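You operate a simulated robot arm through the tools that you are given. There is no shell and no other tool. Be economical: measure what you need, move in short steps, check, and stop when the job is done.

The job below is to be done with a simulated two-armed robot. You get a single attempt, and the scene is never put back.

## Task
Bring the mains in from GEN.
Fine: free the lock, turn the source selector while the isolator is off, isolator on, amps on last.
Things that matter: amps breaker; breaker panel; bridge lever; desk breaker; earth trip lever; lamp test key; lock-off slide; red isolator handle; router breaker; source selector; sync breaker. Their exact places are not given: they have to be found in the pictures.

It is judged by the outcome, as a careful person would: the job done as asked, and still so three seconds after it is handed in. It fails if anything else is knocked over, pushed out of place, dropped, spilled or broken.

## Robot
Two 7-joint arms with fingered hands on one trunk, on a base that drives. Base frame: it is fixed to the floor where the robot stands at the start and does not move with it; the origin is under the middle of the robot, x ahead of it, y to its left, z up. Units: m, degrees, N and s.
The left shoulder is at the start at [0.06, 0.166, 0.976], the right one opposite. With the tool pointing down near the work surface each hand reaches from about 0.1 to 0.82 m from the robot's upright axis, wherever it stands, measured 20 degrees to its own side. Places, roughly: amps breaker [0.8, 0, 1]; breaker panel [0.9, 0, 1.1]; bridge lever [0.5, -0.9, 0.6]; desk breaker [0.8, 0.1, 1]; earth trip lever [0.5, -0.7, 0.6]; lamp test key [0.5, -0.8, 0.6]; lock-off slide [0.8, -0.2, 1]; red isolator handle [0.8, -0.3, 1]; router breaker [0.8, 0.1, 1]; source selector [0.5, -0.6, 0.6]; sync breaker [0.8, 0.2, 1]. Payload 5 kg a hand.
The tool frame of a hand sits at the grasp point between the pads (the TCP): z along the fingers, y along the line on which they close. The tips reach 0.032 m beyond it. The gripper opens to 0.16 m. The gripper's body begins 0.089 m behind the TCP. The gripper is a hand of 3 fingers: y runs from the thumb to the fingers, the wrist lies at [0, 0, -0.267] in the tool frame, and closing takes about 1.5 s.
Orientation is that of the tool frame in the base frame, as [roll, pitch, yaw] about the fixed x, y, z axes, in that order (R = Rz(yaw) Ry(pitch) Rx(roll)). With the fingers straight down and closing along the base's y, the tool's x points along the base's -x, its y along +y and its z along -z.

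## Interface
- The arms move only by the tool step_arm. It takes "left_motion", "right_motion" or both (then of equal length, played together; a hand with none holds still); each is a list of rows, each a list of 6 numbers: the shift along the base's x, y, z in m, then the turn, a rotation vector about the base's x, y, z in degrees. In form: [[tx, ty, tz, ax, ay, az], ...]. A call has 1 to 20 rows; each row shifts and turns the commanded pose from where the row before left it. "left_gripper" and "right_gripper" are, for a hand that has rows, the closure, from 0 (fully open) to 1 (shut), set as the call begins (left out, the last holds). A row lasts 0.2 s, in which the tool goes at most 0.05 m and 8.6 degrees; a call with a longer step from one row to the next is refused whole, and so is a gripper value outside its range. A pose out of reach is approached as far as the arm can. The call stops where the force on the tool passes 40 N (or 10 N more than at its start, if that is more) or the arm is blocked; 0.2 s more then pass. Each finger travels about 0.045 m/s and halts on what it meets, pressing with about 21 N; the grip force reading is that of the motor and also rises with nothing between the fingers. The clock runs only during rows and for 0.2 s after the last one: add rows that do not move to give the fingers time. It gives the time, the measured TCP pose, the force on the tool (base axes), the opening and the grip force at its end, in the units of the frame above (readings bear some noise), with the torque about the TCP (base axes, N m) and any sound that the robot's microphone picked up.
- Cameras (640 x 400 px; columns grow to the right, rows downward): "scene" is now at [0.0515, -0.0104, 1.6197]; the picture's right is [-0.12, -0.99, -0.00], its down [-0.68, 0.08, -0.73] and it looks along [0.72, -0.09, -0.69] (base axes); focal length 291 px, centre (320, 200). "left" rides on the left gripper at [-0.065, -0.004, -0.116] in its tool frame; the picture's right is [0.06, -1.00, 0.00], its down [0.87, 0.05, -0.49] and it looks along [0.49, 0.03, 0.87] (tool axes); focal length 261 px, centre (320, 200). "right" rides on the right gripper at [0.065, -0.004, -0.116] in its tool frame; the picture's right is [0.06, 1.00, 0.00], its down [-0.87, 0.05, -0.49] and it looks along [-0.49, 0.03, 0.87] (tool axes); focal length 261 px, centre (320, 200).
- grab_frame(camera): a new picture of that camera. It takes no simulated time.
- raise_lower(by): slides the trunk up (or, below 0, down) by that many m; the arms and the scene camera ride with it, the base frame stays. It gives what a move gives, with no picture.
- roll_base(legs): drives the robot by 1 to 6 legs, each [ahead, turn to the left] in m and degrees, along the robot's own axes; the way and the turn of a leg run together, so that a leg with both is an arc; at most 1.5 m and 180 degrees a leg. The arms and the cameras ride along, it lands a little off, and it stops where it bumps. It gives what a move gives.
- hand_shape(shape, hand): the hand has 3 fingers and takes this shape, open, in about a second: jaw (thumb against the fingers, like two jaws); tri (thumb and two fingers); tip (a fingertip pinch); poke (one finger out to press); point (the index stretched); flat (the hand flat); cup (the hand cupped); fist (a fist). The gripper value then closes the fingers along that shape, each until it touches; the sizes above hold for jaw. It gives what a move gives, with no picture.
- head_to(pan, tilt): turns the head with the scene camera to pan (to the left, within 86 degrees either way) and tilt (down, from -29 to 69), counted from straight ahead of the robot. It gives what a move gives.
- measure_at(camera, pixels): for up to 12 pixels [column, row] of the newest picture of that camera ("zoom" is the newest enlarged one), the place [x, y, z] in the base frame of the surface seen there, good to about 0.002 m. It takes no simulated time.
- zoom(camera, box): a new picture of the part [left, top, right, bottom] of that camera's present view, enlarged. It takes no simulated time.
- hand_in(): hands the job in; it is judged then, once.

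Work in short steps. Measure before you move; look again where a grasp or a placing could have gone wrong, and mend it. You have 80 turns and 62 pictures in all, those below and enlarged ones among them. Open the grippers and draw the arms clear of the work before you hand the job in, unless the task says otherwise; then end with one line.

The tools are called after ">>>" as a command line: name --argument value ..., lists and objects as JSON in quotes. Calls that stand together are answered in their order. step_arm: Moves the arms, as the interface text tells. Its arguments: {"type":"object","properties":{"left_motion":{"type":"array","items":{"type":"array","items":{"type":"number"}}},"left_gripper":{"type":"number"},"right_motion":{"type":"array","items":{"type":"array","items":{"type":"number"}}},"right_gripper":{"type":"number"}},"required":[]} The other tools are called the same way: raise_lower (by) slides the trunk up or down; hand_shape (shape, hand) gives the hand a shape; roll_base (legs) drives the base; head_to (pan, tilt) turns the head that bears the scene camera; grab_frame (camera) takes a picture; measure_at (camera, pixels) gives the place of the surface under pixels of a picture; zoom (camera, box) takes an enlarged picture of a part of a camera's view; hand_in () hands the job in.

At the start:

```text
t: 0.0
left_ee_pos: [0.5309, 0.0336, 1.2263]
left_ee_rot: [-179.9, 0.0, -180.0]
left_contact_force: [-1.3, 0.1, 0.9]
left_moment: [-0.03, 0.0, 0.0]
left_opening: 0.16
left_finger_force: 0.1
left_shape: jaw
right_ee_pos: [0.4213, -0.4454, 1.2056]
right_ee_rot: [-180.0, 0.0, 180.0]
right_contact_force: [0.5, 0.4, 0.3]
right_moment: [-0.02, -0.01, -0.01]
right_opening: 0.1597
right_finger_force: 0.1
right_shape: jaw
trunk travel left (down, up): [-0.525, 0.065]
robot x, y, heading: [-0.0008, 0.0015, 0.2]
head pan, tilt: [-6.9, 43.3]
```

scene: 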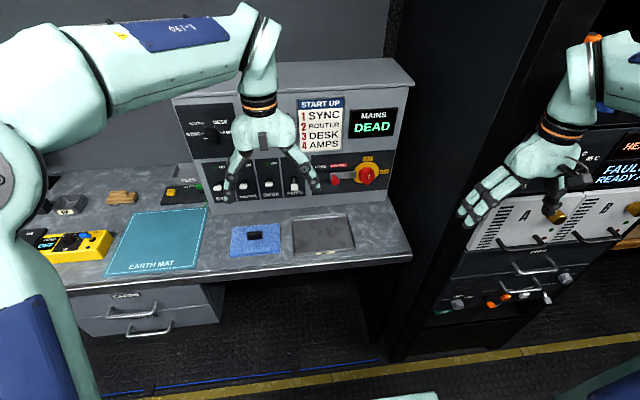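
right: 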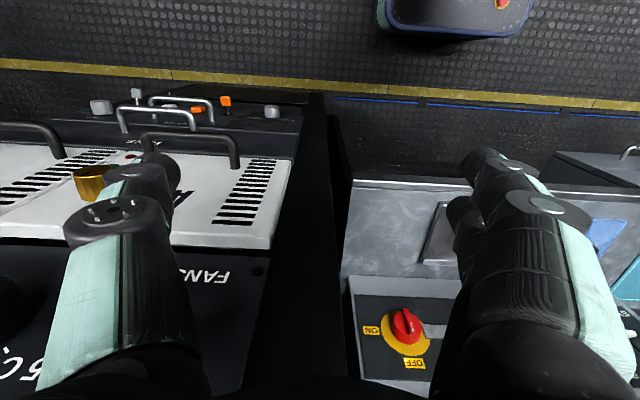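
left: 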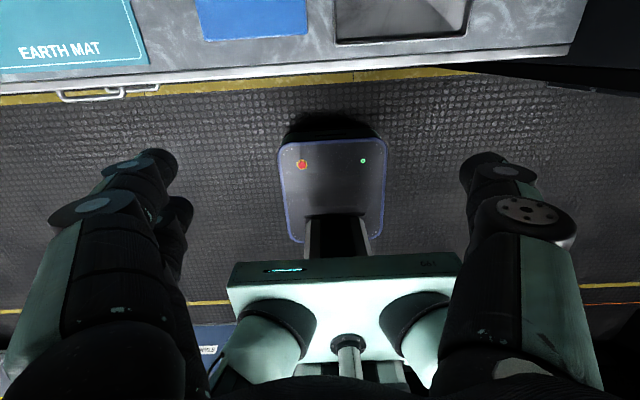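

The scene shows the breaker panel (around 180-400, 90-200) and the rack on the right with small levers at (440-570, 270-310). I zoom on both to read labels.

>>> zoom --camera "scene" --box '[280, 80, 420, 200]'

>>> zoom --camera "scene" --box '[420, 230, 600, 340]'

>>> zoom --camera "scene" --box '[170, 90, 330, 210]'

```text
3.33 times, centred on (350, 140) of scene
```

zoom: 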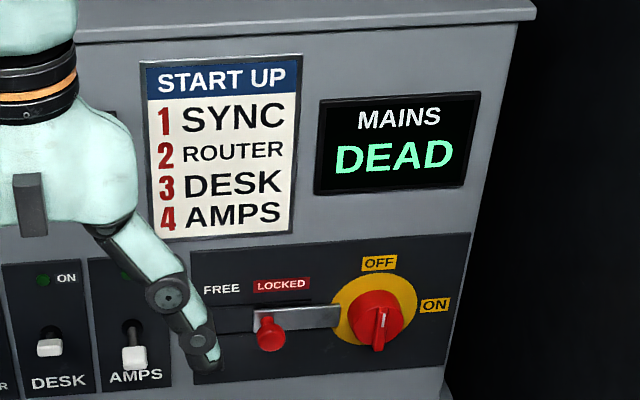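

```text
3.56 times, centred on (510, 285) of scene
```

zoom: 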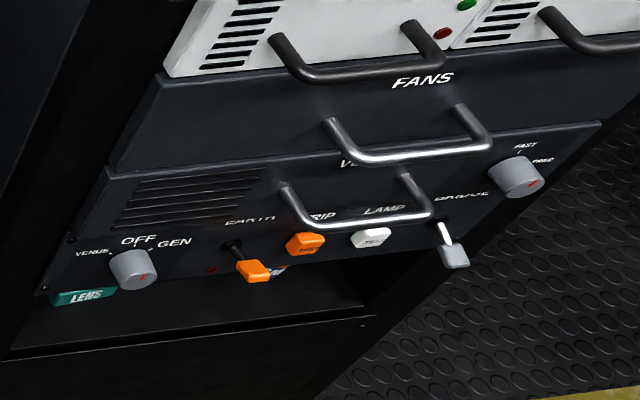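

```text
3.33 times, centred on (250, 150) of scene
```

zoom: 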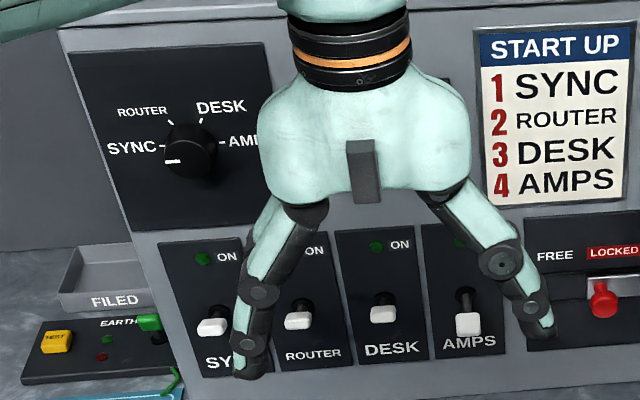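

The left hand hides the breakers at (240-310, 150-200), so I move it left and back, up out of the way, and look again.

>>> step_arm --left_motion '[[-0.02, 0.04, 0.01, 0, 0, 0], [-0.02, 0.04, 0.01, 0, 0, 0], [-0.02, 0.04, 0, 0, 0, 0], [-0.02, 0.04, 0, 0, 0, 0], [-0.02, 0.04, 0, 0, 0, 0], [-0.02, 0.04, 0, 0, 0, 0], [-0.02, 0.04, 0, 0, 0, 0]]'

>>> grab_frame --camera "scene"

>>> zoom --camera "scene" --box '[180, 140, 400, 210]'

```text
t: 1.6
left_ee_pos: [0.3909, 0.3158, 1.2445]
left_ee_rot: [-180.0, 0.0, 180.0]
left_contact_force: [-0.1, 0.2, -0.4]
left_moment: [-0.03, 0.0, 0.03]
left_opening: 0.1599
left_finger_force: 0.1
left_shape: jaw
right_ee_pos: [0.4209, -0.4445, 1.2063]
right_ee_rot: [-179.9, -0.1, 180.0]
right_contact_force: [0.1, 0.5, 1.5]
right_moment: [-0.05, -0.03, -0.01]
right_opening: 0.1598
right_finger_force: 0.1
right_shape: jaw
trunk travel left (down, up): [-0.525, 0.065]
robot x, y, heading: [0.0009, -0.0019, -0.3]
head pan, tilt: [-6.9, 43.3]
```

```text
55 pictures are left
```

scene: 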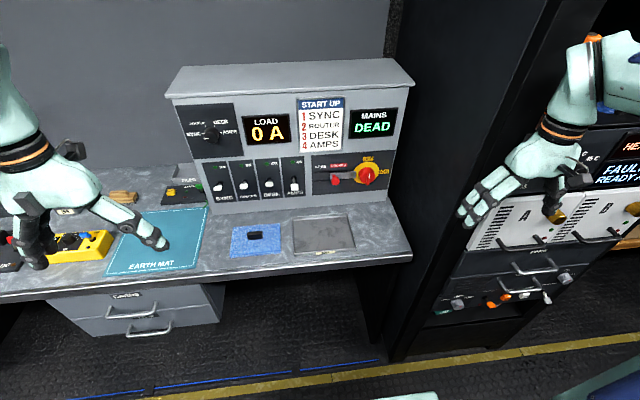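

```text
2.91 times, centred on (290, 175) of scene
```

zoom: 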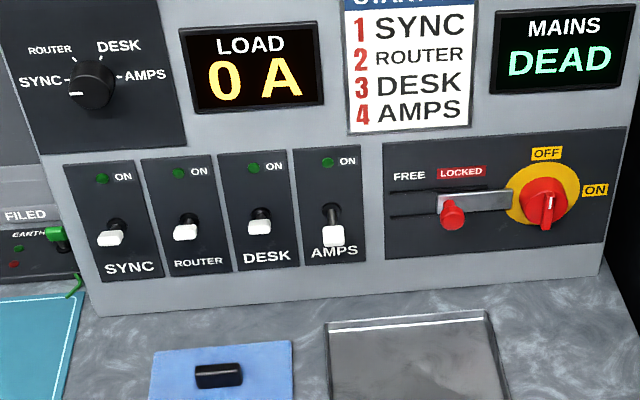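

Now I measure the breaker paddles, slots, slide and isolator in this zoom to tell which breakers are up.

>>> measure_at --camera "zoom" --pixels '[[110, 239], [184, 233], [260, 227], [333, 236], [332, 205], [118, 215], [452, 217], [480, 200], [547, 200], [520, 182], [415, 198], [640, 60]]'

>>> zoom --camera "scene" --box '[205, 155, 305, 205]'

>>> zoom --camera "scene" --box '[310, 145, 400, 195]'

```text
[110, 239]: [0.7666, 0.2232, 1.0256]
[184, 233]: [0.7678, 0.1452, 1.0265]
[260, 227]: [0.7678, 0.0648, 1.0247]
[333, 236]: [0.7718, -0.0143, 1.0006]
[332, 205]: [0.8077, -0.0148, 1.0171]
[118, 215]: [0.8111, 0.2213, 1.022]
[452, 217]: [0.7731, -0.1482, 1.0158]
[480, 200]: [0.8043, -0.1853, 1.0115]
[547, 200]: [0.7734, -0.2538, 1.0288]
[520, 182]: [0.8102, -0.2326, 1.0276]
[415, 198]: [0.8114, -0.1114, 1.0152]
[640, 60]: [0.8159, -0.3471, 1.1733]
```

```text
6.40 times, centred on (255, 180) of scene
```

zoom: 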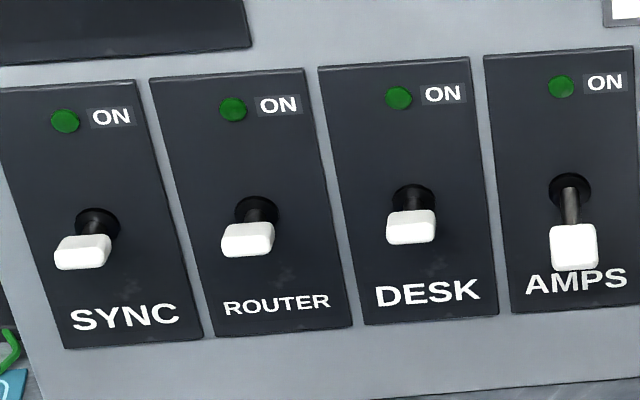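

```text
7.11 times, centred on (355, 170) of scene
```

zoom: 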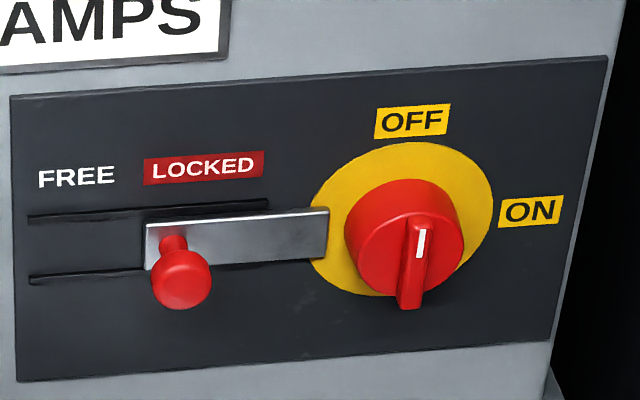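

Sync, router and desk are up (z≈1.026), and amps is down (z≈1.000). So the isolator is off and the lock slide is at LOCKED. Next I turn the head to the rack for the selector.

>>> head_to --pan -45 --tilt 50

>>> grab_frame --camera "scene"

```text
t: 2.6
left_ee_pos: [0.3926, 0.3151, 1.2455]
left_ee_rot: [-180.0, 0.0, -180.0]
left_contact_force: [0.1, -0.1, 0.7]
left_moment: [0.0, 0.01, -0.01]
left_opening: 0.1598
left_finger_force: 0.1
left_shape: jaw
right_ee_pos: [0.4224, -0.4455, 1.2055]
right_ee_rot: [179.9, 0.0, 180.0]
right_contact_force: [-0.6, -0.3, 0.1]
right_moment: [0.02, -0.01, 0.0]
right_opening: 0.1598
right_finger_force: 0.0
right_shape: jaw
trunk travel left (down, up): [-0.525, 0.065]
robot x, y, heading: [0.002, 0.003, -0.1]
head pan, tilt: [-45.0, 50.0]
```

```text
51 pictures are left
```

scene: 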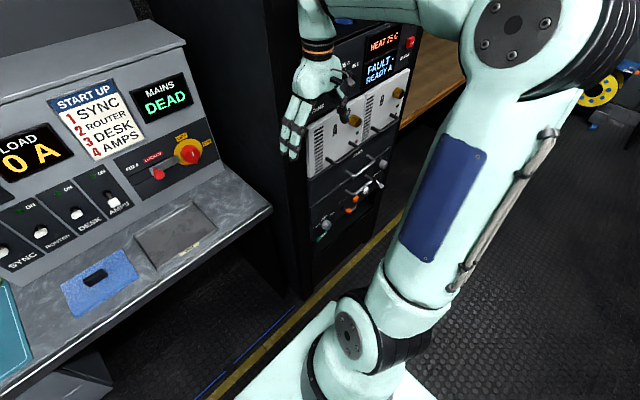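

The rack is at (280-420, 20-300), with the selector around (325, 225). I zoom there and measure.

>>> zoom --camera "scene" --box '[295, 155, 395, 255]'

>>> measure_at --camera "scene" --pixels '[[326, 225], [318, 245], [280, 200], [275, 60], [352, 208], [365, 250], [345, 110], [306, 280], [340, 155], [378, 170]]'

```text
4.00 times, centred on (345, 205) of scene
```

zoom: 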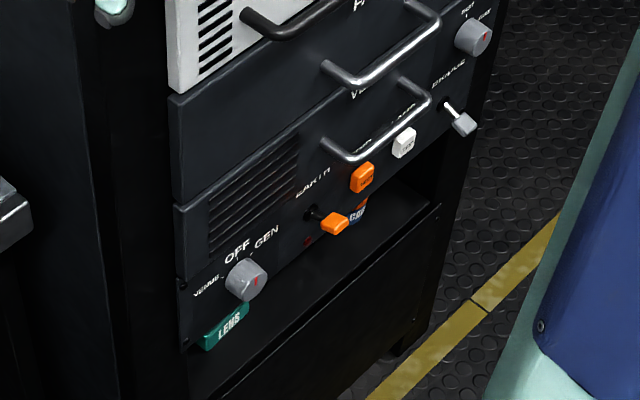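

```text
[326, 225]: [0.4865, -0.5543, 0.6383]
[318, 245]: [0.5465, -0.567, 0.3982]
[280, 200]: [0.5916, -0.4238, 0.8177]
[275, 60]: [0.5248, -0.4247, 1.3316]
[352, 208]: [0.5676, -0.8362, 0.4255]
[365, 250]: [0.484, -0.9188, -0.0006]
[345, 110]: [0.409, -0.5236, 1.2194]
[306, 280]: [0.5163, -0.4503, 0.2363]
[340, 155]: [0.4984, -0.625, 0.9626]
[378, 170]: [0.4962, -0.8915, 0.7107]
```

The rack front is at x≈0.52 and its left side at y≈-0.425. The selector knob is at about (0.487, -0.555, 0.638). I move the right hand left of the rack and turn its fingers forward, in poke shape.

>>> step_arm --right_motion '[[0, 0.05, 0, 0, 0, 0], [0, 0.05, 0, 0, 0, 0], [0, 0.05, 0, 0, 0, 0], [0, 0.05, 0, 0, 0, 0], [0, 0.02, 0, 0, 0, 0], [0.01, 0, -0.01, 0, -8.2, 0], [0.01, 0, -0.01, 0, -8.2, 0], [0.01, 0, -0.01, 0, -8.2, 0], [0.01, 0, -0.01, 0, -8.2, 0], [0.01, 0, -0.01, 0, -8.2, 0], [0.01, 0, -0.01, 0, -8.2, 0], [0.01, 0, -0.01, 0, -8.2, 0], [0.01, 0, -0.01, 0, -8.2, 0], [0.01, 0, -0.01, 0, -8.2, 0], [0.01, 0, -0.01, 0, -8.2, 0], [0.01, 0, -0.01, 0, -8, 0]]'

>>> hand_shape --hand "right" --shape "poke"

>>> head_to --pan -15 --tilt 43

>>> grab_frame --camera "scene"

>>> grab_frame --camera "right"

```text
t: 6.0
left_ee_pos: [0.3926, 0.3164, 1.2437]
left_ee_rot: [-179.9, 0.0, 179.9]
left_contact_force: [1.0, 0.0, 0.5]
left_moment: [-0.01, 0.02, 0.01]
left_opening: 0.1598
left_finger_force: 0.1
left_shape: jaw
right_ee_pos: [0.5695, -0.2222, 1.1574]
right_ee_rot: [-176.6, 66.4, -176.4]
right_contact_force: [0.3, 0.2, -0.1]
right_moment: [0.01, -0.02, -0.02]
right_opening: 0.16
right_finger_force: 0.0
right_shape: jaw
right hand out of reach, approached as far as the arm can: row 11, 12, 13, 14, 15, 16
trunk travel left (down, up): [-0.525, 0.065]
robot x, y, heading: [0.0015, -0.0009, 0.0]
head pan, tilt: [-45.0, 50.0]
```

```text
t: 6.9
left_ee_pos: [0.392, 0.3151, 1.2448]
left_ee_rot: [-179.9, 0.0, -179.9]
left_contact_force: [0.5, -0.1, -0.1]
left_moment: [0.01, 0.01, 0.0]
left_opening: 0.1599
left_finger_force: 0.0
left_shape: jaw
right_ee_pos: [0.5698, -0.221, 1.1572]
right_ee_rot: [-176.7, 66.4, -176.5]
right_contact_force: [0.3, 0.6, 1.0]
right_moment: [0.05, 0.01, -0.01]
right_opening: 0.0
right_finger_force: 0.1
right_shape: poke
trunk travel left (down, up): [-0.525, 0.065]
robot x, y, heading: [-0.0003, 0.0016, 0.1]
head pan, tilt: [-45.0, 50.0]
```

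```text
t: 7.9
left_ee_pos: [0.3922, 0.3163, 1.2439]
left_ee_rot: [-179.9, 0.0, 180.0]
left_contact_force: [0.2, -0.4, 0.6]
left_moment: [-0.03, -0.04, 0.02]
left_opening: 0.1599
left_finger_force: 0.1
left_shape: jaw
right_ee_pos: [0.5705, -0.2226, 1.1577]
right_ee_rot: [-176.7, 66.3, -176.5]
right_contact_force: [1.0, -0.4, 0.1]
right_moment: [-0.01, 0.01, -0.01]
right_opening: 0.0002
right_finger_force: 0.0
right_shape: poke
trunk travel left (down, up): [-0.525, 0.065]
robot x, y, heading: [0.0018, -0.0023, 0.1]
head pan, tilt: [-15.0, 43.0]
```

```text
49 pictures are left
```

scene: 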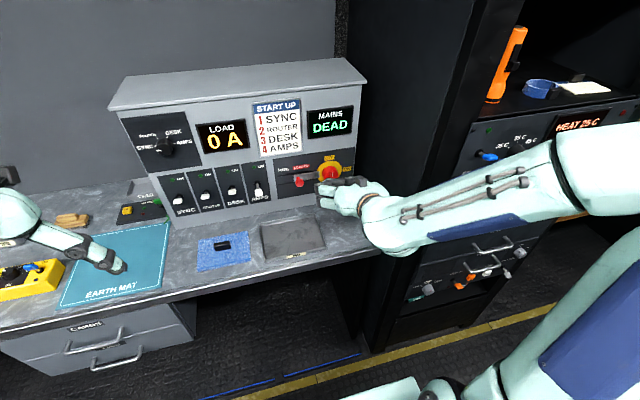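

```text
48 pictures are left
```

right: 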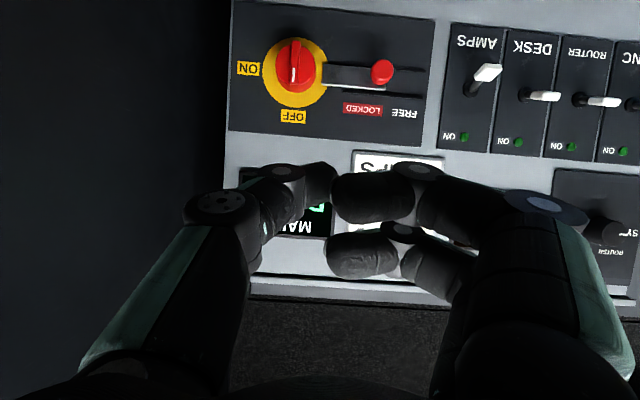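

The arm stopped short at pitch 66 because the wrist was too close in; it should come right farther forward. I go back to the jaw shape, whose geometry is known, and measure the desk height, lock knob and dial.

>>> hand_shape --hand "right" --shape "jaw"

>>> measure_at --camera "scene" --pixels '[[292, 240], [340, 225], [299, 181], [300, 220], [298, 73]]'

>>> measure_at --camera "right" --pixels '[[381, 72], [296, 60], [312, 70], [280, 72], [420, 95], [345, 75], [488, 73], [290, 98], [294, 42], [425, 80]]'

```text
t: 8.8
left_ee_pos: [0.3929, 0.3161, 1.2443]
left_ee_rot: [-179.9, 0.0, -180.0]
left_contact_force: [-0.6, 0.2, 0.2]
left_moment: [0.03, -0.03, 0.01]
left_opening: 0.16
left_finger_force: 0.1
left_shape: jaw
right_ee_pos: [0.57, -0.2229, 1.1565]
right_ee_rot: [-176.6, 66.4, -176.6]
right_contact_force: [-0.2, -1.0, -0.7]
right_moment: [0.0, 0.02, -0.02]
right_opening: 0.1598
right_finger_force: 0.0
right_shape: jaw
trunk travel left (down, up): [-0.525, 0.065]
robot x, y, heading: [0.0032, 0.0003, 0.2]
head pan, tilt: [-15.0, 43.0]
```

```text
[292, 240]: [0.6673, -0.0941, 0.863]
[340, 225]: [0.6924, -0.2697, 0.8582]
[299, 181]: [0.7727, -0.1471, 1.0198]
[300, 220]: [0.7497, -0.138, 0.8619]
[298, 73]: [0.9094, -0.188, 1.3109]
```

```text
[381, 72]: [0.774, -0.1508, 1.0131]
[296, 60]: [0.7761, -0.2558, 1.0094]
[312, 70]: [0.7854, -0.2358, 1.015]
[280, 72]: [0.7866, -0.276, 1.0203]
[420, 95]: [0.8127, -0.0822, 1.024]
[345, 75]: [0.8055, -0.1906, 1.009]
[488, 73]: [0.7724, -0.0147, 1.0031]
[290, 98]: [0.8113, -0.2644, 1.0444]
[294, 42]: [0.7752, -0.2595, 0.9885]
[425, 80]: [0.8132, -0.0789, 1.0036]
```

Lock knob is at (0.774, -0.150, 1.014), the dial at (0.776, -0.257, 1.01) and the desk top at z 0.86. I move forward a little with the fingers part-closed, and see whether the orientation levels out.

>>> step_arm --right_motion '[[0.03, 0.0, 0, 0, 0, 0], [0.03, 0.02, 0, 0, 0, 0], [0.03, 0.02, 0, 0, 0, 0], [0.03, 0.02, 0, 0, 0, 0], [0, 0.0, 0, 0, 0, 0]]' --right_gripper 0.6

```text
t: 10.0
left_ee_pos: [0.3925, 0.3142, 1.2441]
left_ee_rot: [-179.9, -0.1, -180.0]
left_contact_force: [0.4, -0.1, -0.8]
left_moment: [0.03, 0.03, -0.03]
left_opening: 0.1597
left_finger_force: 0.1
left_shape: jaw
right_ee_pos: [0.6911, -0.165, 1.1582]
right_ee_rot: [-176.6, 66.4, -176.5]
right_contact_force: [-0.3, 0.7, 1.0]
right_moment: [-0.03, 0.01, 0.04]
right_opening: 0.0649
right_finger_force: 0.1
right_shape: jaw
trunk travel left (down, up): [-0.525, 0.065]
robot x, y, heading: [0.0009, 0.0005, 0.2]
head pan, tilt: [-15.0, 43.0]
```

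The commanded pose follows the real one, so I level the fingers now (-23.5° about y) while lowering to the knob's height at x≈0.70.

>>> step_arm --right_motion '[[0, 0.005, -0.04, 0, -8, 0], [0, 0.005, -0.04, 0, -8, 0], [0.0, 0.003, -0.04, 0, -7.5, 0], [0, 0.002, -0.026, 0, 0, 0], [0, 0.0, 0, 0, 0, 0]]'

>>> grab_frame --camera "right"

>>> zoom --camera "scene" --box '[260, 140, 380, 215]'

```text
t: 11.2
left_ee_pos: [0.3922, 0.3157, 1.2444]
left_ee_rot: [-179.9, 0.0, 179.8]
left_contact_force: [0.6, 0.1, 0.5]
left_moment: [-0.01, -0.01, 0.01]
left_opening: 0.16
left_finger_force: 0.1
left_shape: jaw
right_ee_pos: [0.6911, -0.1613, 1.136]
right_ee_rot: [-176.1, 70.2, -175.7]
right_contact_force: [-0.1, 0.9, -0.4]
right_moment: [0.0, -0.01, 0.01]
right_opening: 0.0646
right_finger_force: 0.1
right_shape: jaw
right hand out of reach, approached as far as the arm can: row 1, 2, 3, 4
trunk travel left (down, up): [-0.525, 0.065]
robot x, y, heading: [0.0002, -0.002, -0.1]
head pan, tilt: [-15.0, 43.0]
```

```text
47 pictures are left
```

right: 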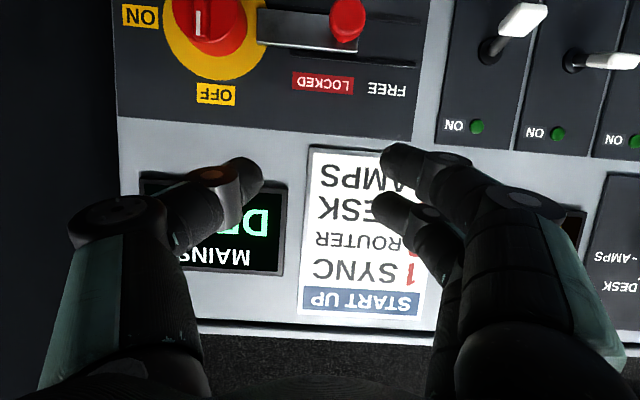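

```text
5.33 times, centred on (320, 178) of scene
```

zoom: 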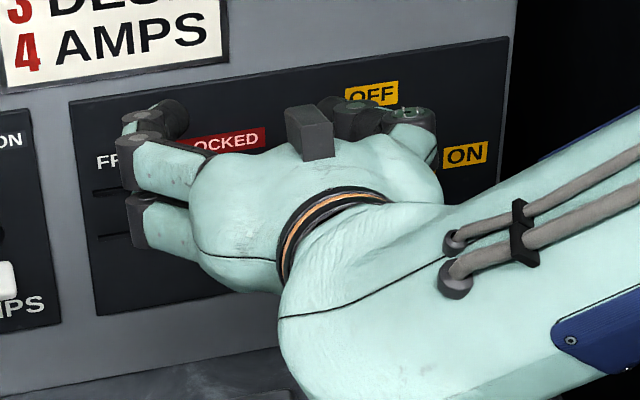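

The hand can't level from so close to the panel (stuck at pitch 70). I back the base up 0.15 m to straighten the arm, then try again.

>>> roll_base --legs '[[-0.15, 0]]'

>>> step_arm --right_motion '[[0.02, 0.0, -0.03, 0, -7, 0], [0.02, 0.0, -0.03, 0, -7, 0], [0.02, 0.0, -0.03, 0, -6, 0], [0.02, 0, -0.03, 0, 0, 0], [0.02, 0.0, 0, 0, 0, 0]]'

```text
t: 12.6
left_ee_pos: [0.2418, 0.3154, 1.2453]
left_ee_rot: [-179.8, 0.1, -180.0]
left_contact_force: [-0.3, -1.2, 0.0]
left_moment: [-0.03, -0.06, 0.01]
left_opening: 0.1596
left_finger_force: 0.0
left_shape: jaw
right_ee_pos: [0.5389, -0.161, 1.1377]
right_ee_rot: [-175.8, 70.4, -175.7]
right_contact_force: [0.0, 0.7, 0.7]
right_moment: [0.02, -0.01, 0.02]
right_opening: 0.0643
right_finger_force: 0.1
right_shape: jaw
trunk travel left (down, up): [-0.525, 0.065]
robot x, y, heading: [-0.1485, 0.0018, 0.1]
head pan, tilt: [-15.0, 43.0]
```

```text
t: 13.8
left_ee_pos: [0.2436, 0.3153, 1.2453]
left_ee_rot: [-180.0, 0.1, -180.0]
left_contact_force: [0.1, -0.3, -1.1]
left_moment: [0.01, 0.02, -0.03]
left_opening: 0.1599
left_finger_force: 0.1
left_shape: jaw
right_ee_pos: [0.5616, -0.1604, 1.139]
right_ee_rot: [-176.1, 70.2, -176.0]
right_contact_force: [0.4, -0.1, 0.0]
right_moment: [0.01, 0.02, 0.03]
right_opening: 0.0644
right_finger_force: 0.1
right_shape: jaw
right hand out of reach, approached as far as the arm can: row 1, 2, 3, 4
trunk travel left (down, up): [-0.525, 0.065]
robot x, y, heading: [-0.1506, 0.0015, 0.1]
head pan, tilt: [-15.0, 43.0]
```

Only the plain forward row went through. I move 0.12 forward (tips still clear of the panel) and then test rotation alone.

>>> step_arm --right_motion '[[0.04, 0.0, 0, 0, 0, 0], [0.04, 0.0, 0, 0, 0, 0], [0.04, 0.0, 0, 0, 0, 0]]'

>>> step_arm --right_motion '[[0, 0.0, 0, 0, -5, 0], [0, 0, 0, 0, -5, 0]]'

>>> step_arm --right_motion '[[0, 0.0, -0.03, 0, 0, 0], [0, 0, -0.03, 0, 0, 0]]'

```text
t: 14.6
left_ee_pos: [0.2439, 0.3155, 1.2449]
left_ee_rot: [-180.0, -0.1, 180.0]
left_contact_force: [1.0, -0.3, 0.0]
left_moment: [0.0, 0.03, 0.02]
left_opening: 0.1596
left_finger_force: 0.0
left_shape: jaw
right_ee_pos: [0.6818, -0.1605, 1.1376]
right_ee_rot: [-176.0, 70.4, -175.7]
right_contact_force: [0.9, 0.1, 0.1]
right_moment: [0.02, -0.01, 0.01]
right_opening: 0.0643
right_finger_force: 0.1
right_shape: jaw
trunk travel left (down, up): [-0.525, 0.065]
robot x, y, heading: [-0.1483, -0.0007, -0.0]
head pan, tilt: [-15.0, 43.0]
```

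```text
t: 15.2
left_ee_pos: [0.2422, 0.3143, 1.2459]
left_ee_rot: [-179.9, 0.0, -180.0]
left_contact_force: [0.7, 0.1, -0.7]
left_moment: [0.0, -0.02, 0.02]
left_opening: 0.1601
left_finger_force: 0.1
left_shape: jaw
right_ee_pos: [0.6809, -0.1613, 1.1391]
right_ee_rot: [-175.3, 72.9, -175.2]
right_contact_force: [0.5, -0.5, 0.7]
right_moment: [0.0, 0.04, 0.01]
right_opening: 0.0649
right_finger_force: 0.1
right_shape: jaw
right hand out of reach, approached as far as the arm can: row 2
trunk travel left (down, up): [-0.525, 0.065]
robot x, y, heading: [-0.1501, 0.0007, 0.2]
head pan, tilt: [-15.0, 43.0]
```

```text
t: 15.8
left_ee_pos: [0.2432, 0.3158, 1.2443]
left_ee_rot: [-179.9, 0.0, -179.9]
left_contact_force: [0.0, -0.1, -0.4]
left_moment: [0.03, -0.03, -0.02]
left_opening: 0.16
left_finger_force: 0.0
left_shape: jaw
right_ee_pos: [0.6807, -0.1602, 1.1293]
right_ee_rot: [-175.5, 72.8, -175.3]
right_contact_force: [-0.2, 0.2, 0.3]
right_moment: [0.01, 0.0, -0.01]
right_opening: 0.0646
right_finger_force: 0.0
right_shape: jaw
right hand out of reach, approached as far as the arm can: row 1, 2
trunk travel left (down, up): [-0.525, 0.065]
robot x, y, heading: [-0.1497, 0.0014, -0.0]
head pan, tilt: [-15.0, 43.0]
```

The wrist limits lowering and levelling because the shoulder is too high. I lower the trunk 0.15 m while lifting the hand first to keep clear of the desk.

>>> raise_lower --by -0.12

>>> step_arm --right_motion '[[0, 0.0, 0.02, 0, -4, 0], [0, 0, 0.02, 0, -4, 0], [0, 0.0, 0.02, 0, -4, 0], [0, 0, 0.02, 0, -4, 0]]'

>>> raise_lower --by -0.1

```text
t: 17.3
left_ee_pos: [0.2435, 0.3147, 1.1254]
left_ee_rot: [-179.8, -0.1, -179.9]
left_contact_force: [-0.9, 0.0, 1.0]
left_moment: [-0.01, 0.01, 0.0]
left_opening: 0.16
left_finger_force: 0.0
left_shape: jaw
right_ee_pos: [0.681, -0.159, 1.009]
right_ee_rot: [-175.3, 73.0, -175.2]
right_contact_force: [0.0, 0.1, -0.2]
right_moment: [0.01, 0.01, -0.02]
right_opening: 0.0646
right_finger_force: 0.2
right_shape: jaw
trunk travel left (down, up): [-0.405, 0.185]
robot x, y, heading: [-0.1516, -0.001, -0.1]
head pan, tilt: [-15.0, 43.0]
```

```text
t: 18.3
left_ee_pos: [0.2429, 0.3153, 1.1257]
left_ee_rot: [-179.9, 0.0, -180.0]
left_contact_force: [-0.3, -0.2, -0.2]
left_moment: [0.03, -0.04, 0.01]
left_opening: 0.1598
left_finger_force: 0.1
left_shape: jaw
right_ee_pos: [0.6757, -0.2105, 1.096]
right_ee_rot: [-172.6, 78.7, -172.5]
right_contact_force: [-0.2, 0.3, 0.3]
right_moment: [0.0, 0.02, -0.03]
right_opening: 0.0645
right_finger_force: 0.1
right_shape: jaw
right hand out of reach, approached as far as the arm can: row 1, 2, 3, 4
trunk travel left (down, up): [-0.405, 0.185]
robot x, y, heading: [-0.149, -0.0027, 0.1]
head pan, tilt: [-15.0, 43.0]
```

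```text
t: 19.6
left_ee_pos: [0.243, 0.315, 1.0259]
left_ee_rot: [-179.9, -0.1, 179.9]
left_contact_force: [0.6, 0.2, 0.3]
left_moment: [0.04, 0.02, 0.02]
left_opening: 0.1599
left_finger_force: 0.0
left_shape: jaw
right_ee_pos: [0.6772, -0.209, 0.9965]
right_ee_rot: [-172.9, 78.7, -172.8]
right_contact_force: [-0.3, 0.1, 0.2]
right_moment: [0.01, -0.02, 0.03]
right_opening: 0.0644
right_finger_force: 0.1
right_shape: jaw
trunk travel left (down, up): [-0.305, 0.285]
robot x, y, heading: [-0.1486, 0.0001, 0.1]
head pan, tilt: [-15.0, 43.0]
```

Pitch 79 is level enough. I now line up with the knob at y=-0.150, z≈1.017.

>>> step_arm --right_motion '[[0, 0.03, 0.012, 0, 0, 0], [0, 0.028, 0.012, 0, 0, 0], [0, 0, 0, 0, 0, 0]]'

>>> grab_frame --camera "right"

```text
t: 20.4
left_ee_pos: [0.2432, 0.3163, 1.0242]
left_ee_rot: [180.0, -0.1, 179.9]
left_contact_force: [0.3, 0.8, -1.1]
left_moment: [0.01, 0.0, 0.03]
left_opening: 0.1599
left_finger_force: 0.1
left_shape: jaw
right_ee_pos: [0.6767, -0.1522, 1.0211]
right_ee_rot: [-172.9, 78.7, -172.9]
right_contact_force: [0.6, -0.4, 0.0]
right_moment: [0.02, 0.02, 0.02]
right_opening: 0.0646
right_finger_force: 0.1
right_shape: jaw
trunk travel left (down, up): [-0.305, 0.285]
robot x, y, heading: [-0.1503, -0.0016, 0.0]
head pan, tilt: [-15.0, 43.0]
```

```text
45 pictures are left
```

right: 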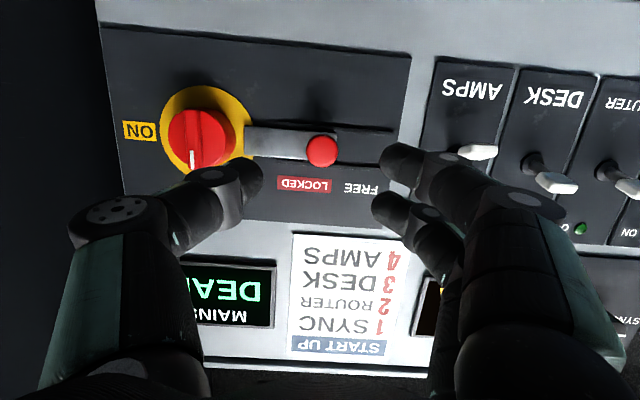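

The knob at (322, 150) lies centred between the thumb and fingers. I advance about 0.08 so the tips bracket it, lowering 5 mm.

>>> step_arm --right_motion '[[0.03, 0, -0.001, 0, 0, 0], [0.03, 0, -0.002, 0, 0, 0], [0.02, 0.001, -0.002, 0, 0, 0], [0, 0, 0, 0, 0, 0]]'

>>> grab_frame --camera "right"

```text
t: 21.4
left_ee_pos: [0.2429, 0.3157, 1.0239]
left_ee_rot: [-179.9, 0.0, -179.9]
left_contact_force: [-0.1, 0.4, 0.8]
left_moment: [0.0, 0.02, -0.02]
left_opening: 0.1601
left_finger_force: 0.0
left_shape: jaw
right_ee_pos: [0.7583, -0.1491, 1.0158]
right_ee_rot: [-172.7, 78.7, -172.6]
right_contact_force: [-0.1, 0.1, 1.0]
right_moment: [0.04, 0.01, -0.02]
right_opening: 0.0644
right_finger_force: 0.0
right_shape: jaw
trunk travel left (down, up): [-0.305, 0.285]
robot x, y, heading: [-0.1498, -0.0018, -0.0]
head pan, tilt: [-15.0, 43.0]
```

```text
44 pictures are left
```

right: 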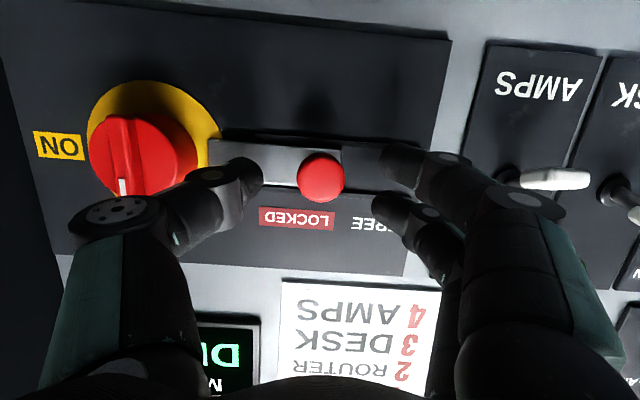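

The knob (322, 178) is between the tips. I close the fingers on it.

>>> step_arm --right_motion '[[0, 0, 0, 0, 0, 0], [0, 0, 0, 0, 0, 0], [0, 0, 0, 0, 0, 0], [0, 0, 0, 0, 0, 0], [0, 0, 0, 0, 0, 0]]' --right_gripper 0.9

>>> step_arm --right_motion '[[0, 0.01, 0, 0, 0, 0], [0, 0.01, 0, 0, 0, 0], [0, 0.01, 0, 0, 0, 0], [0, 0.01, 0, 0, 0, 0], [0, 0.01, 0, 0, 0, 0], [0, 0.01, 0, 0, 0, 0]]'

>>> grab_frame --camera "right"

```text
t: 22.6
left_ee_pos: [0.2421, 0.3159, 1.0251]
left_ee_rot: [-179.8, -0.1, -180.0]
left_contact_force: [-0.7, 0.7, 0.1]
left_moment: [0.04, -0.06, -0.02]
left_opening: 0.1599
left_finger_force: 0.1
left_shape: jaw
right_ee_pos: [0.7574, -0.1484, 1.0157]
right_ee_rot: [-172.8, 78.7, -172.8]
right_contact_force: [-0.1, 0.5, 0.1]
right_moment: [0.05, 0.02, 0.0]
right_opening: 0.0169
right_finger_force: 0.0
right_shape: jaw
trunk travel left (down, up): [-0.305, 0.285]
robot x, y, heading: [-0.1509, -0.001, 0.2]
head pan, tilt: [-15.0, 43.0]
```

```text
t: 24.0
left_ee_pos: [0.2421, 0.3147, 1.0245]
left_ee_rot: [-179.8, 0.0, -180.0]
left_contact_force: [-0.3, 0.0, -0.9]
left_moment: [-0.02, -0.02, -0.01]
left_opening: 0.1598
left_finger_force: 0.0
left_shape: jaw
right_ee_pos: [0.7569, -0.093, 1.0164]
right_ee_rot: [-173.2, 78.7, -173.5]
right_contact_force: [-10.5, -14.5, -0.2]
right_moment: [-0.05, 0.11, -0.57]
right_opening: 0.0212
right_finger_force: 0.1
right_shape: jaw
trunk travel left (down, up): [-0.305, 0.285]
robot x, y, heading: [-0.1493, 0.0001, -0.1]
head pan, tilt: [-15.0, 43.0]
```

```text
43 pictures are left
```

right: 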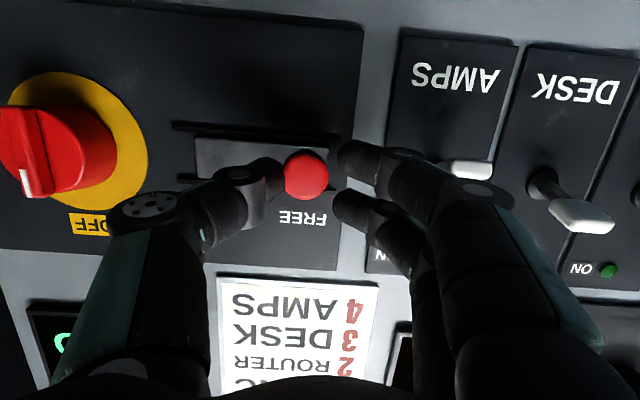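

The slide is over to FREE with the end-stop force felt. I open slightly and back straight off, then check.

>>> step_arm --right_motion '[[0, -0.003, 0, 0, 0, 0], [0, 0, 0, 0, 0, 0], [0, 0, 0, 0, 0, 0], [-0.03, 0, 0, 0, 0, 0], [-0.04, 0, 0, 0, 0, 0], [-0.04, 0, 0, 0, 0, 0]]' --right_gripper 0.75

>>> grab_frame --camera "right"

```text
t: 25.4
left_ee_pos: [0.2427, 0.3163, 1.025]
left_ee_rot: [-179.9, 0.0, -179.9]
left_contact_force: [0.5, -0.3, 0.4]
left_moment: [-0.02, -0.04, 0.01]
left_opening: 0.1599
left_finger_force: 0.0
left_shape: jaw
right_ee_pos: [0.6471, -0.0922, 1.018]
right_ee_rot: [-172.9, 78.8, -172.8]
right_contact_force: [-0.4, 0.3, 0.3]
right_moment: [-0.01, -0.02, 0.02]
right_opening: 0.0399
right_finger_force: 0.0
right_shape: jaw
trunk travel left (down, up): [-0.305, 0.285]
robot x, y, heading: [-0.1498, -0.0029, -0.1]
head pan, tilt: [-15.0, 43.0]
```

```text
42 pictures are left
```

right: 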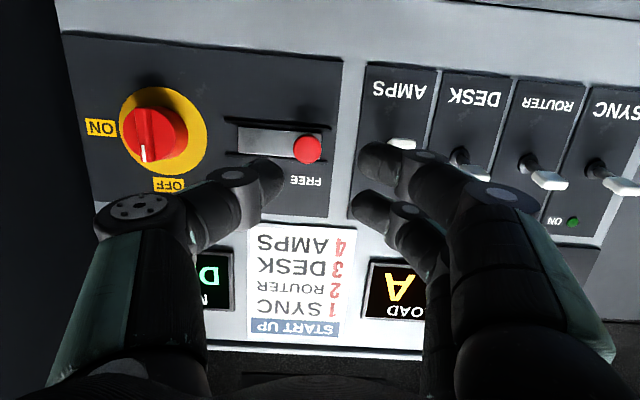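

The lock shows FREE, with knob at (307, 149). Next comes the selector: I draw the hand back, then swing it right in front of the rack.

>>> step_arm --right_motion '[[-0.045, 0, 0, 0, 0, 0], [-0.045, 0, 0, 0, 0, 0], [-0.045, -0.01, 0, 0, 0, 0], [-0.045, -0.02, 0, 0, 0, 0], [-0.04, -0.03, 0, 0, 0, 0], [-0.03, -0.04, 0, 0, 0, 0], [-0.02, -0.045, 0, 0, 0, 0], [0, -0.05, 0, 0, 0, 0], [0, -0.05, 0, 0, 0, 0], [0, -0.05, 0, 0, 0, 0], [0, -0.05, 0, 0, 0, 0], [0, -0.05, 0, 0, 0, 0], [0, -0.04, 0, 0, 0, 0]]'

>>> head_to --pan -40 --tilt 40

>>> grab_frame --camera "scene"

```text
t: 28.2
left_ee_pos: [0.2432, 0.3159, 1.0246]
left_ee_rot: [-179.9, 0.0, 180.0]
left_contact_force: [-0.4, 0.3, 0.7]
left_moment: [-0.02, 0.0, 0.0]
left_opening: 0.16
left_finger_force: 0.1
left_shape: jaw
right_ee_pos: [0.4069, -0.5254, 1.0378]
right_ee_rot: [-172.9, 78.8, -172.6]
right_contact_force: [-0.3, -0.8, -0.6]
right_moment: [-0.04, 0.05, 0.01]
right_opening: 0.0399
right_finger_force: 0.1
right_shape: jaw
right hand out of reach, approached as far as the arm can: row 6, 7
trunk travel left (down, up): [-0.305, 0.285]
robot x, y, heading: [-0.1464, 0.0052, -0.3]
head pan, tilt: [-15.0, 43.0]
```

```text
t: 29.1
left_ee_pos: [0.241, 0.3167, 1.0252]
left_ee_rot: [-180.0, 0.0, -180.0]
left_contact_force: [-0.4, -0.1, 0.1]
left_moment: [0.02, 0.03, 0.02]
left_opening: 0.1599
left_finger_force: 0.0
left_shape: jaw
right_ee_pos: [0.4073, -0.5246, 1.0382]
right_ee_rot: [-172.8, 78.7, -172.7]
right_contact_force: [0.5, -0.2, 0.2]
right_moment: [0.01, 0.02, -0.03]
right_opening: 0.0399
right_finger_force: 0.0
right_shape: jaw
trunk travel left (down, up): [-0.305, 0.285]
robot x, y, heading: [-0.1524, -0.0003, -0.2]
head pan, tilt: [-40.0, 40.0]
```

```text
41 pictures are left
```

scene: 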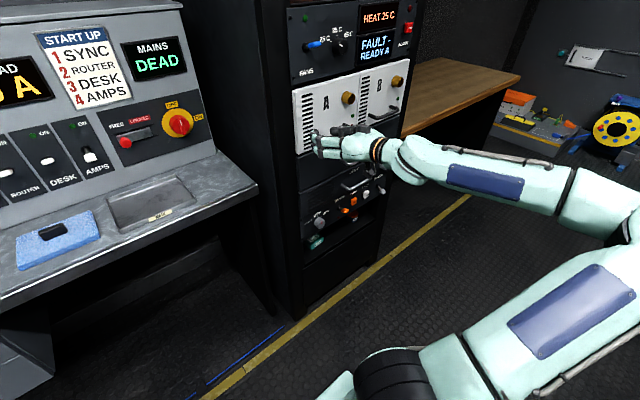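

I measure the desk front edge, selector and rack front before lowering, and zoom in on the selector.

>>> measure_at --camera "scene" --pixels '[[50, 292], [200, 222], [15, 350], [319, 222], [308, 232], [372, 192], [355, 178], [420, 95], [295, 215]]'

>>> zoom --camera "scene" --box '[295, 170, 395, 250]'

```text
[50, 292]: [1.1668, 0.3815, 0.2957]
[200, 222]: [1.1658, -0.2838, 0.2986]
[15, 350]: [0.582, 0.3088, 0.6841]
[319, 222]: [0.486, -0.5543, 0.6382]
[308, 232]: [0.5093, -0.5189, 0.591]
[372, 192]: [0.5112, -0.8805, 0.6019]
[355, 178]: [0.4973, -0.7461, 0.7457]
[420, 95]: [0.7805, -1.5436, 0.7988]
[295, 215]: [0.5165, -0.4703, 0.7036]
```

```text
5.00 times, centred on (345, 210) of scene
```

zoom: 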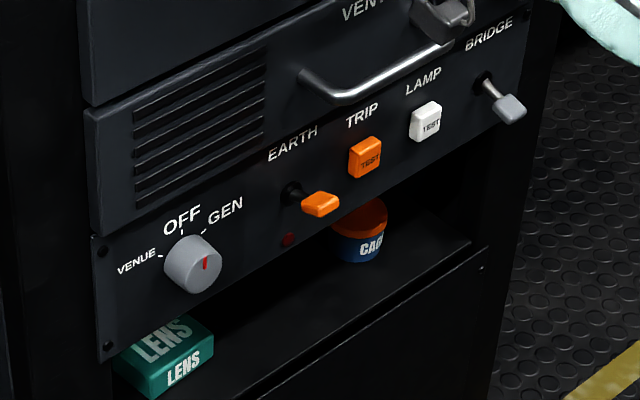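

The red mark points up (OFF), so GEN is a clockwise turn. That is a positive turn about +x. Desk front is at x≈0.58, so lowering is safe. I draw back a little, then lower the trunk.

>>> step_arm --right_motion '[[-0.03, -0.01, 0, 0, 0, 0], [-0.03, -0.01, 0, 0, 0, 0], [-0.02, -0.01, 0, 0, 0, 0]]' --right_gripper 0.6

>>> raise_lower --by -0.28

>>> step_arm --right_motion '[[0, 0, -0.03, 0, -3, 0], [0, 0, -0.03, 0, -3, 0], [0, 0, -0.03, 0, -3, 0], [0, 0, -0.03, 0, -2.5, 0]]'

```text
t: 29.9
left_ee_pos: [0.243, 0.3163, 1.0256]
left_ee_rot: [-179.9, -0.1, 180.0]
left_contact_force: [0.0, 1.2, 0.5]
left_moment: [0.02, -0.01, 0.01]
left_opening: 0.1598
left_finger_force: 0.1
left_shape: jaw
right_ee_pos: [0.3286, -0.5556, 1.0375]
right_ee_rot: [-172.7, 78.9, -172.6]
right_contact_force: [0.3, 0.2, 0.2]
right_moment: [-0.02, -0.01, -0.01]
right_opening: 0.0634
right_finger_force: 0.0
right_shape: jaw
trunk travel left (down, up): [-0.305, 0.285]
robot x, y, heading: [-0.1513, -0.0008, 0.2]
head pan, tilt: [-40.0, 40.0]
```

```text
t: 32.7
left_ee_pos: [0.2422, 0.3149, 0.745]
left_ee_rot: [-179.8, -0.1, -179.9]
left_contact_force: [0.3, 0.7, 0.5]
left_moment: [0.02, -0.02, -0.03]
left_opening: 0.1597
left_finger_force: 0.1
left_shape: jaw
right_ee_pos: [0.3296, -0.5568, 0.7555]
right_ee_rot: [-172.8, 78.7, -172.8]
right_contact_force: [-0.3, -0.2, 0.5]
right_moment: [0.02, 0.02, -0.03]
right_opening: 0.0634
right_finger_force: 0.1
right_shape: jaw
trunk travel left (down, up): [-0.025, 0.565]
robot x, y, heading: [-0.1477, -0.0, 0.2]
head pan, tilt: [-40.0, 40.0]
```

```text
t: 33.7
left_ee_pos: [0.2425, 0.3165, 0.745]
left_ee_rot: [-179.8, 0.0, -179.9]
left_contact_force: [0.8, 0.0, 0.6]
left_moment: [-0.01, 0.0, 0.01]
left_opening: 0.1599
left_finger_force: 0.1
left_shape: jaw
right_ee_pos: [0.3268, -0.5562, 0.637]
right_ee_rot: [-74.9, 88.6, -75.0]
right_contact_force: [0.0, 0.0, 1.1]
right_moment: [0.01, 0.02, 0.02]
right_opening: 0.0635
right_finger_force: 0.0
right_shape: jaw
trunk travel left (down, up): [-0.025, 0.565]
robot x, y, heading: [-0.1465, -0.0013, 0.2]
head pan, tilt: [-40.0, 40.0]
```

The hand is level at knob height. I pre-turn it -30° about x and look.

>>> step_arm --right_motion '[[0, 0, 0, -7.5, 0, 0], [0, 0, 0, -7.5, 0, 0], [0, 0, 0, -7.5, 0, 0], [0, 0, 0, -7.5, 0, 0], [0, 0, 0, 0, 0, 0]]'

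>>> grab_frame --camera "right"

>>> grab_frame --camera "scene"

```text
t: 34.9
left_ee_pos: [0.2432, 0.315, 0.7459]
left_ee_rot: [-180.0, 0.0, -179.9]
left_contact_force: [0.3, -0.2, 0.0]
left_moment: [0.02, -0.02, 0.04]
left_opening: 0.1601
left_finger_force: 0.0
left_shape: jaw
right_ee_pos: [0.3265, -0.5574, 0.636]
right_ee_rot: [-89.3, 58.5, -89.4]
right_contact_force: [0.5, 0.0, -0.1]
right_moment: [0.0, 0.01, -0.02]
right_opening: 0.0635
right_finger_force: 0.0
right_shape: jaw
trunk travel left (down, up): [-0.025, 0.565]
robot x, y, heading: [-0.1476, 0.0023, -0.2]
head pan, tilt: [-40.0, 40.0]
```

```text
39 pictures are left
```

right: 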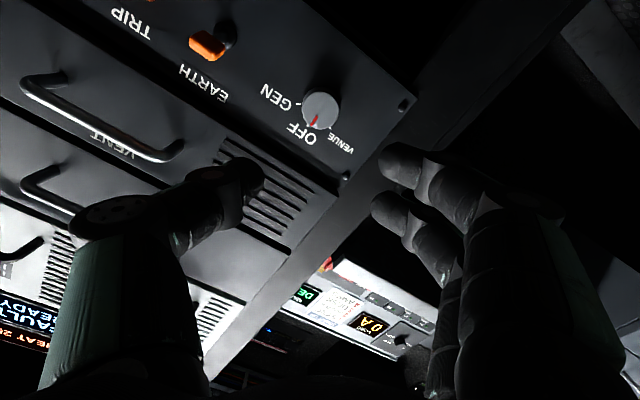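

```text
38 pictures are left
```

scene: 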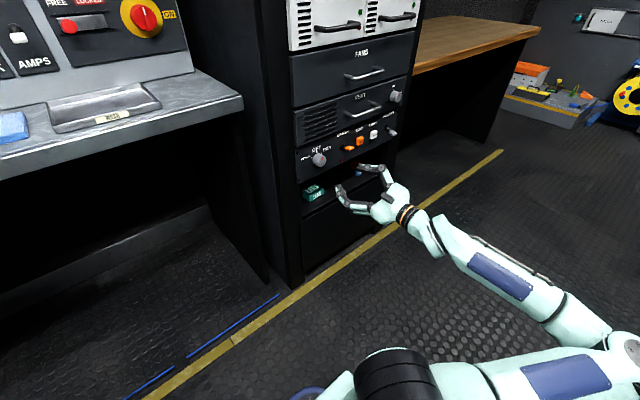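

The knob is at (320, 108) in the hand view. I measure its face, rim and surroundings.

>>> measure_at --camera "right" --pixels '[[321, 108], [306, 108], [335, 105], [320, 96], [316, 121], [294, 112], [348, 115], [205, 45], [130, 155]]'

>>> zoom --camera "right" --box '[240, 60, 400, 160]'

```text
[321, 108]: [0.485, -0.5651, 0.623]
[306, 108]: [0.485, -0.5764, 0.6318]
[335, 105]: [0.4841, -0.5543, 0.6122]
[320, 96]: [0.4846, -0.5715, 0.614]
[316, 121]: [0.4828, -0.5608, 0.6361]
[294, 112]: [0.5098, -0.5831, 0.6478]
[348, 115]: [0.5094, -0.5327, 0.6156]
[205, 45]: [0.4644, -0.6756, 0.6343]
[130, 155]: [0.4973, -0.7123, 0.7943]
```

```text
4.00 times, centred on (320, 110) of right
```

zoom: 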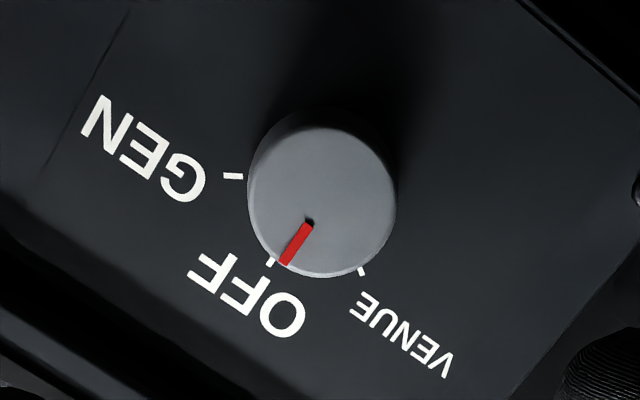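

Knob centre ≈ (0.485, -0.565, 0.624), diameter 0.038; GEN lies about 60-65° clockwise. The LENS box just below worries me, so I measure its extent.

>>> zoom --camera "scene" --box '[290, 135, 350, 215]'

>>> measure_at --camera "scene" --pixels '[[313, 188], [305, 192], [322, 187], [312, 196], [319, 160], [313, 200], [340, 170]]'

```text
5.00 times, centred on (320, 175) of scene
```

zoom: 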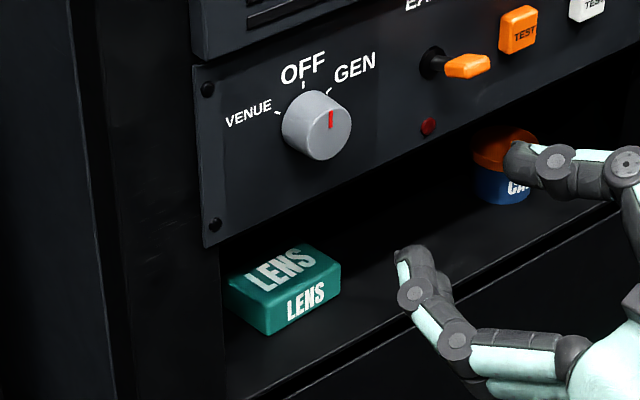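

```text
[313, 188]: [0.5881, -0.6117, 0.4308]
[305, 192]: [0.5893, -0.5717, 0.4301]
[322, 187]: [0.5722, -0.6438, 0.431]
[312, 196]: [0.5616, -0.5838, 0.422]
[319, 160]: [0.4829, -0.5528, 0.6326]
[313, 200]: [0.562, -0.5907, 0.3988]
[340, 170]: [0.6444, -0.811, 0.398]
```

The box is well below and behind (z 0.43), so no worry. I approach with the TCP on the knob axis.

>>> step_arm --right_motion '[[0, -0.0076, -0.012, 0, 0, 0], [0.04, 0, 0, 0, 0, 0], [0.04, 0, 0, 0, 0, 0], [0.025, 0, 0, 0, 0, 0], [0, 0, 0, 0, 0, 0]]'

>>> grab_frame --camera "right"

```text
t: 36.1
left_ee_pos: [0.2428, 0.3153, 0.7447]
left_ee_rot: [-179.9, 0.1, 180.0]
left_contact_force: [0.3, 0.9, -0.5]
left_moment: [0.0, 0.01, 0.04]
left_opening: 0.1597
left_finger_force: 0.0
left_shape: jaw
right_ee_pos: [0.4331, -0.5645, 0.6254]
right_ee_rot: [-89.3, 58.5, -89.4]
right_contact_force: [0.1, -0.2, -0.1]
right_moment: [0.02, 0.0, -0.01]
right_opening: 0.0636
right_finger_force: 0.1
right_shape: jaw
trunk travel left (down, up): [-0.025, 0.565]
robot x, y, heading: [-0.1487, 0.0011, 0.0]
head pan, tilt: [-40.0, 40.0]
```

```text
35 pictures are left
```

right: 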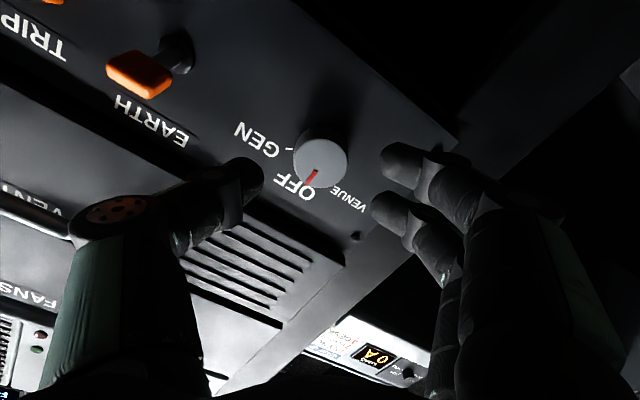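

The knob (320, 158) is converging to between the fingertips. I advance the last 0.038 and check alignment before closing.

>>> step_arm --right_motion '[[0.02, 0, 0, 0, 0, 0], [0.018, 0, 0, 0, 0, 0], [0, 0, 0, 0, 0, 0]]'

>>> grab_frame --camera "right"

```text
t: 36.9
left_ee_pos: [0.243, 0.316, 0.7444]
left_ee_rot: [-179.9, 0.1, 180.0]
left_contact_force: [-0.2, 0.7, -0.4]
left_moment: [0.01, -0.01, 0.03]
left_opening: 0.1596
left_finger_force: 0.0
left_shape: jaw
right_ee_pos: [0.4716, -0.5636, 0.6273]
right_ee_rot: [-89.3, 58.5, -89.3]
right_contact_force: [1.2, -0.2, 0.3]
right_moment: [0.01, -0.01, 0.0]
right_opening: 0.0635
right_finger_force: 0.1
right_shape: jaw
trunk travel left (down, up): [-0.025, 0.565]
robot x, y, heading: [-0.15, -0.0007, 0.1]
head pan, tilt: [-40.0, 40.0]
```

```text
34 pictures are left
```

right: 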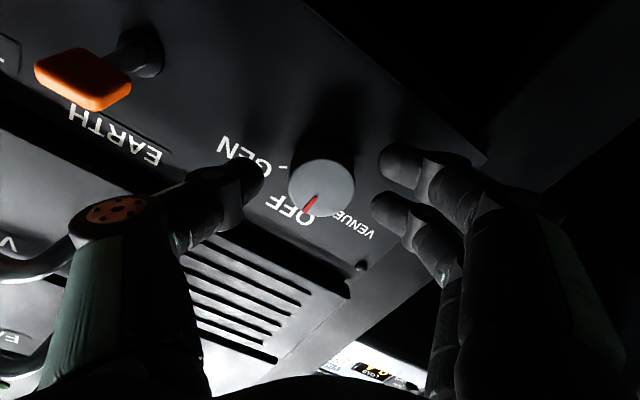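

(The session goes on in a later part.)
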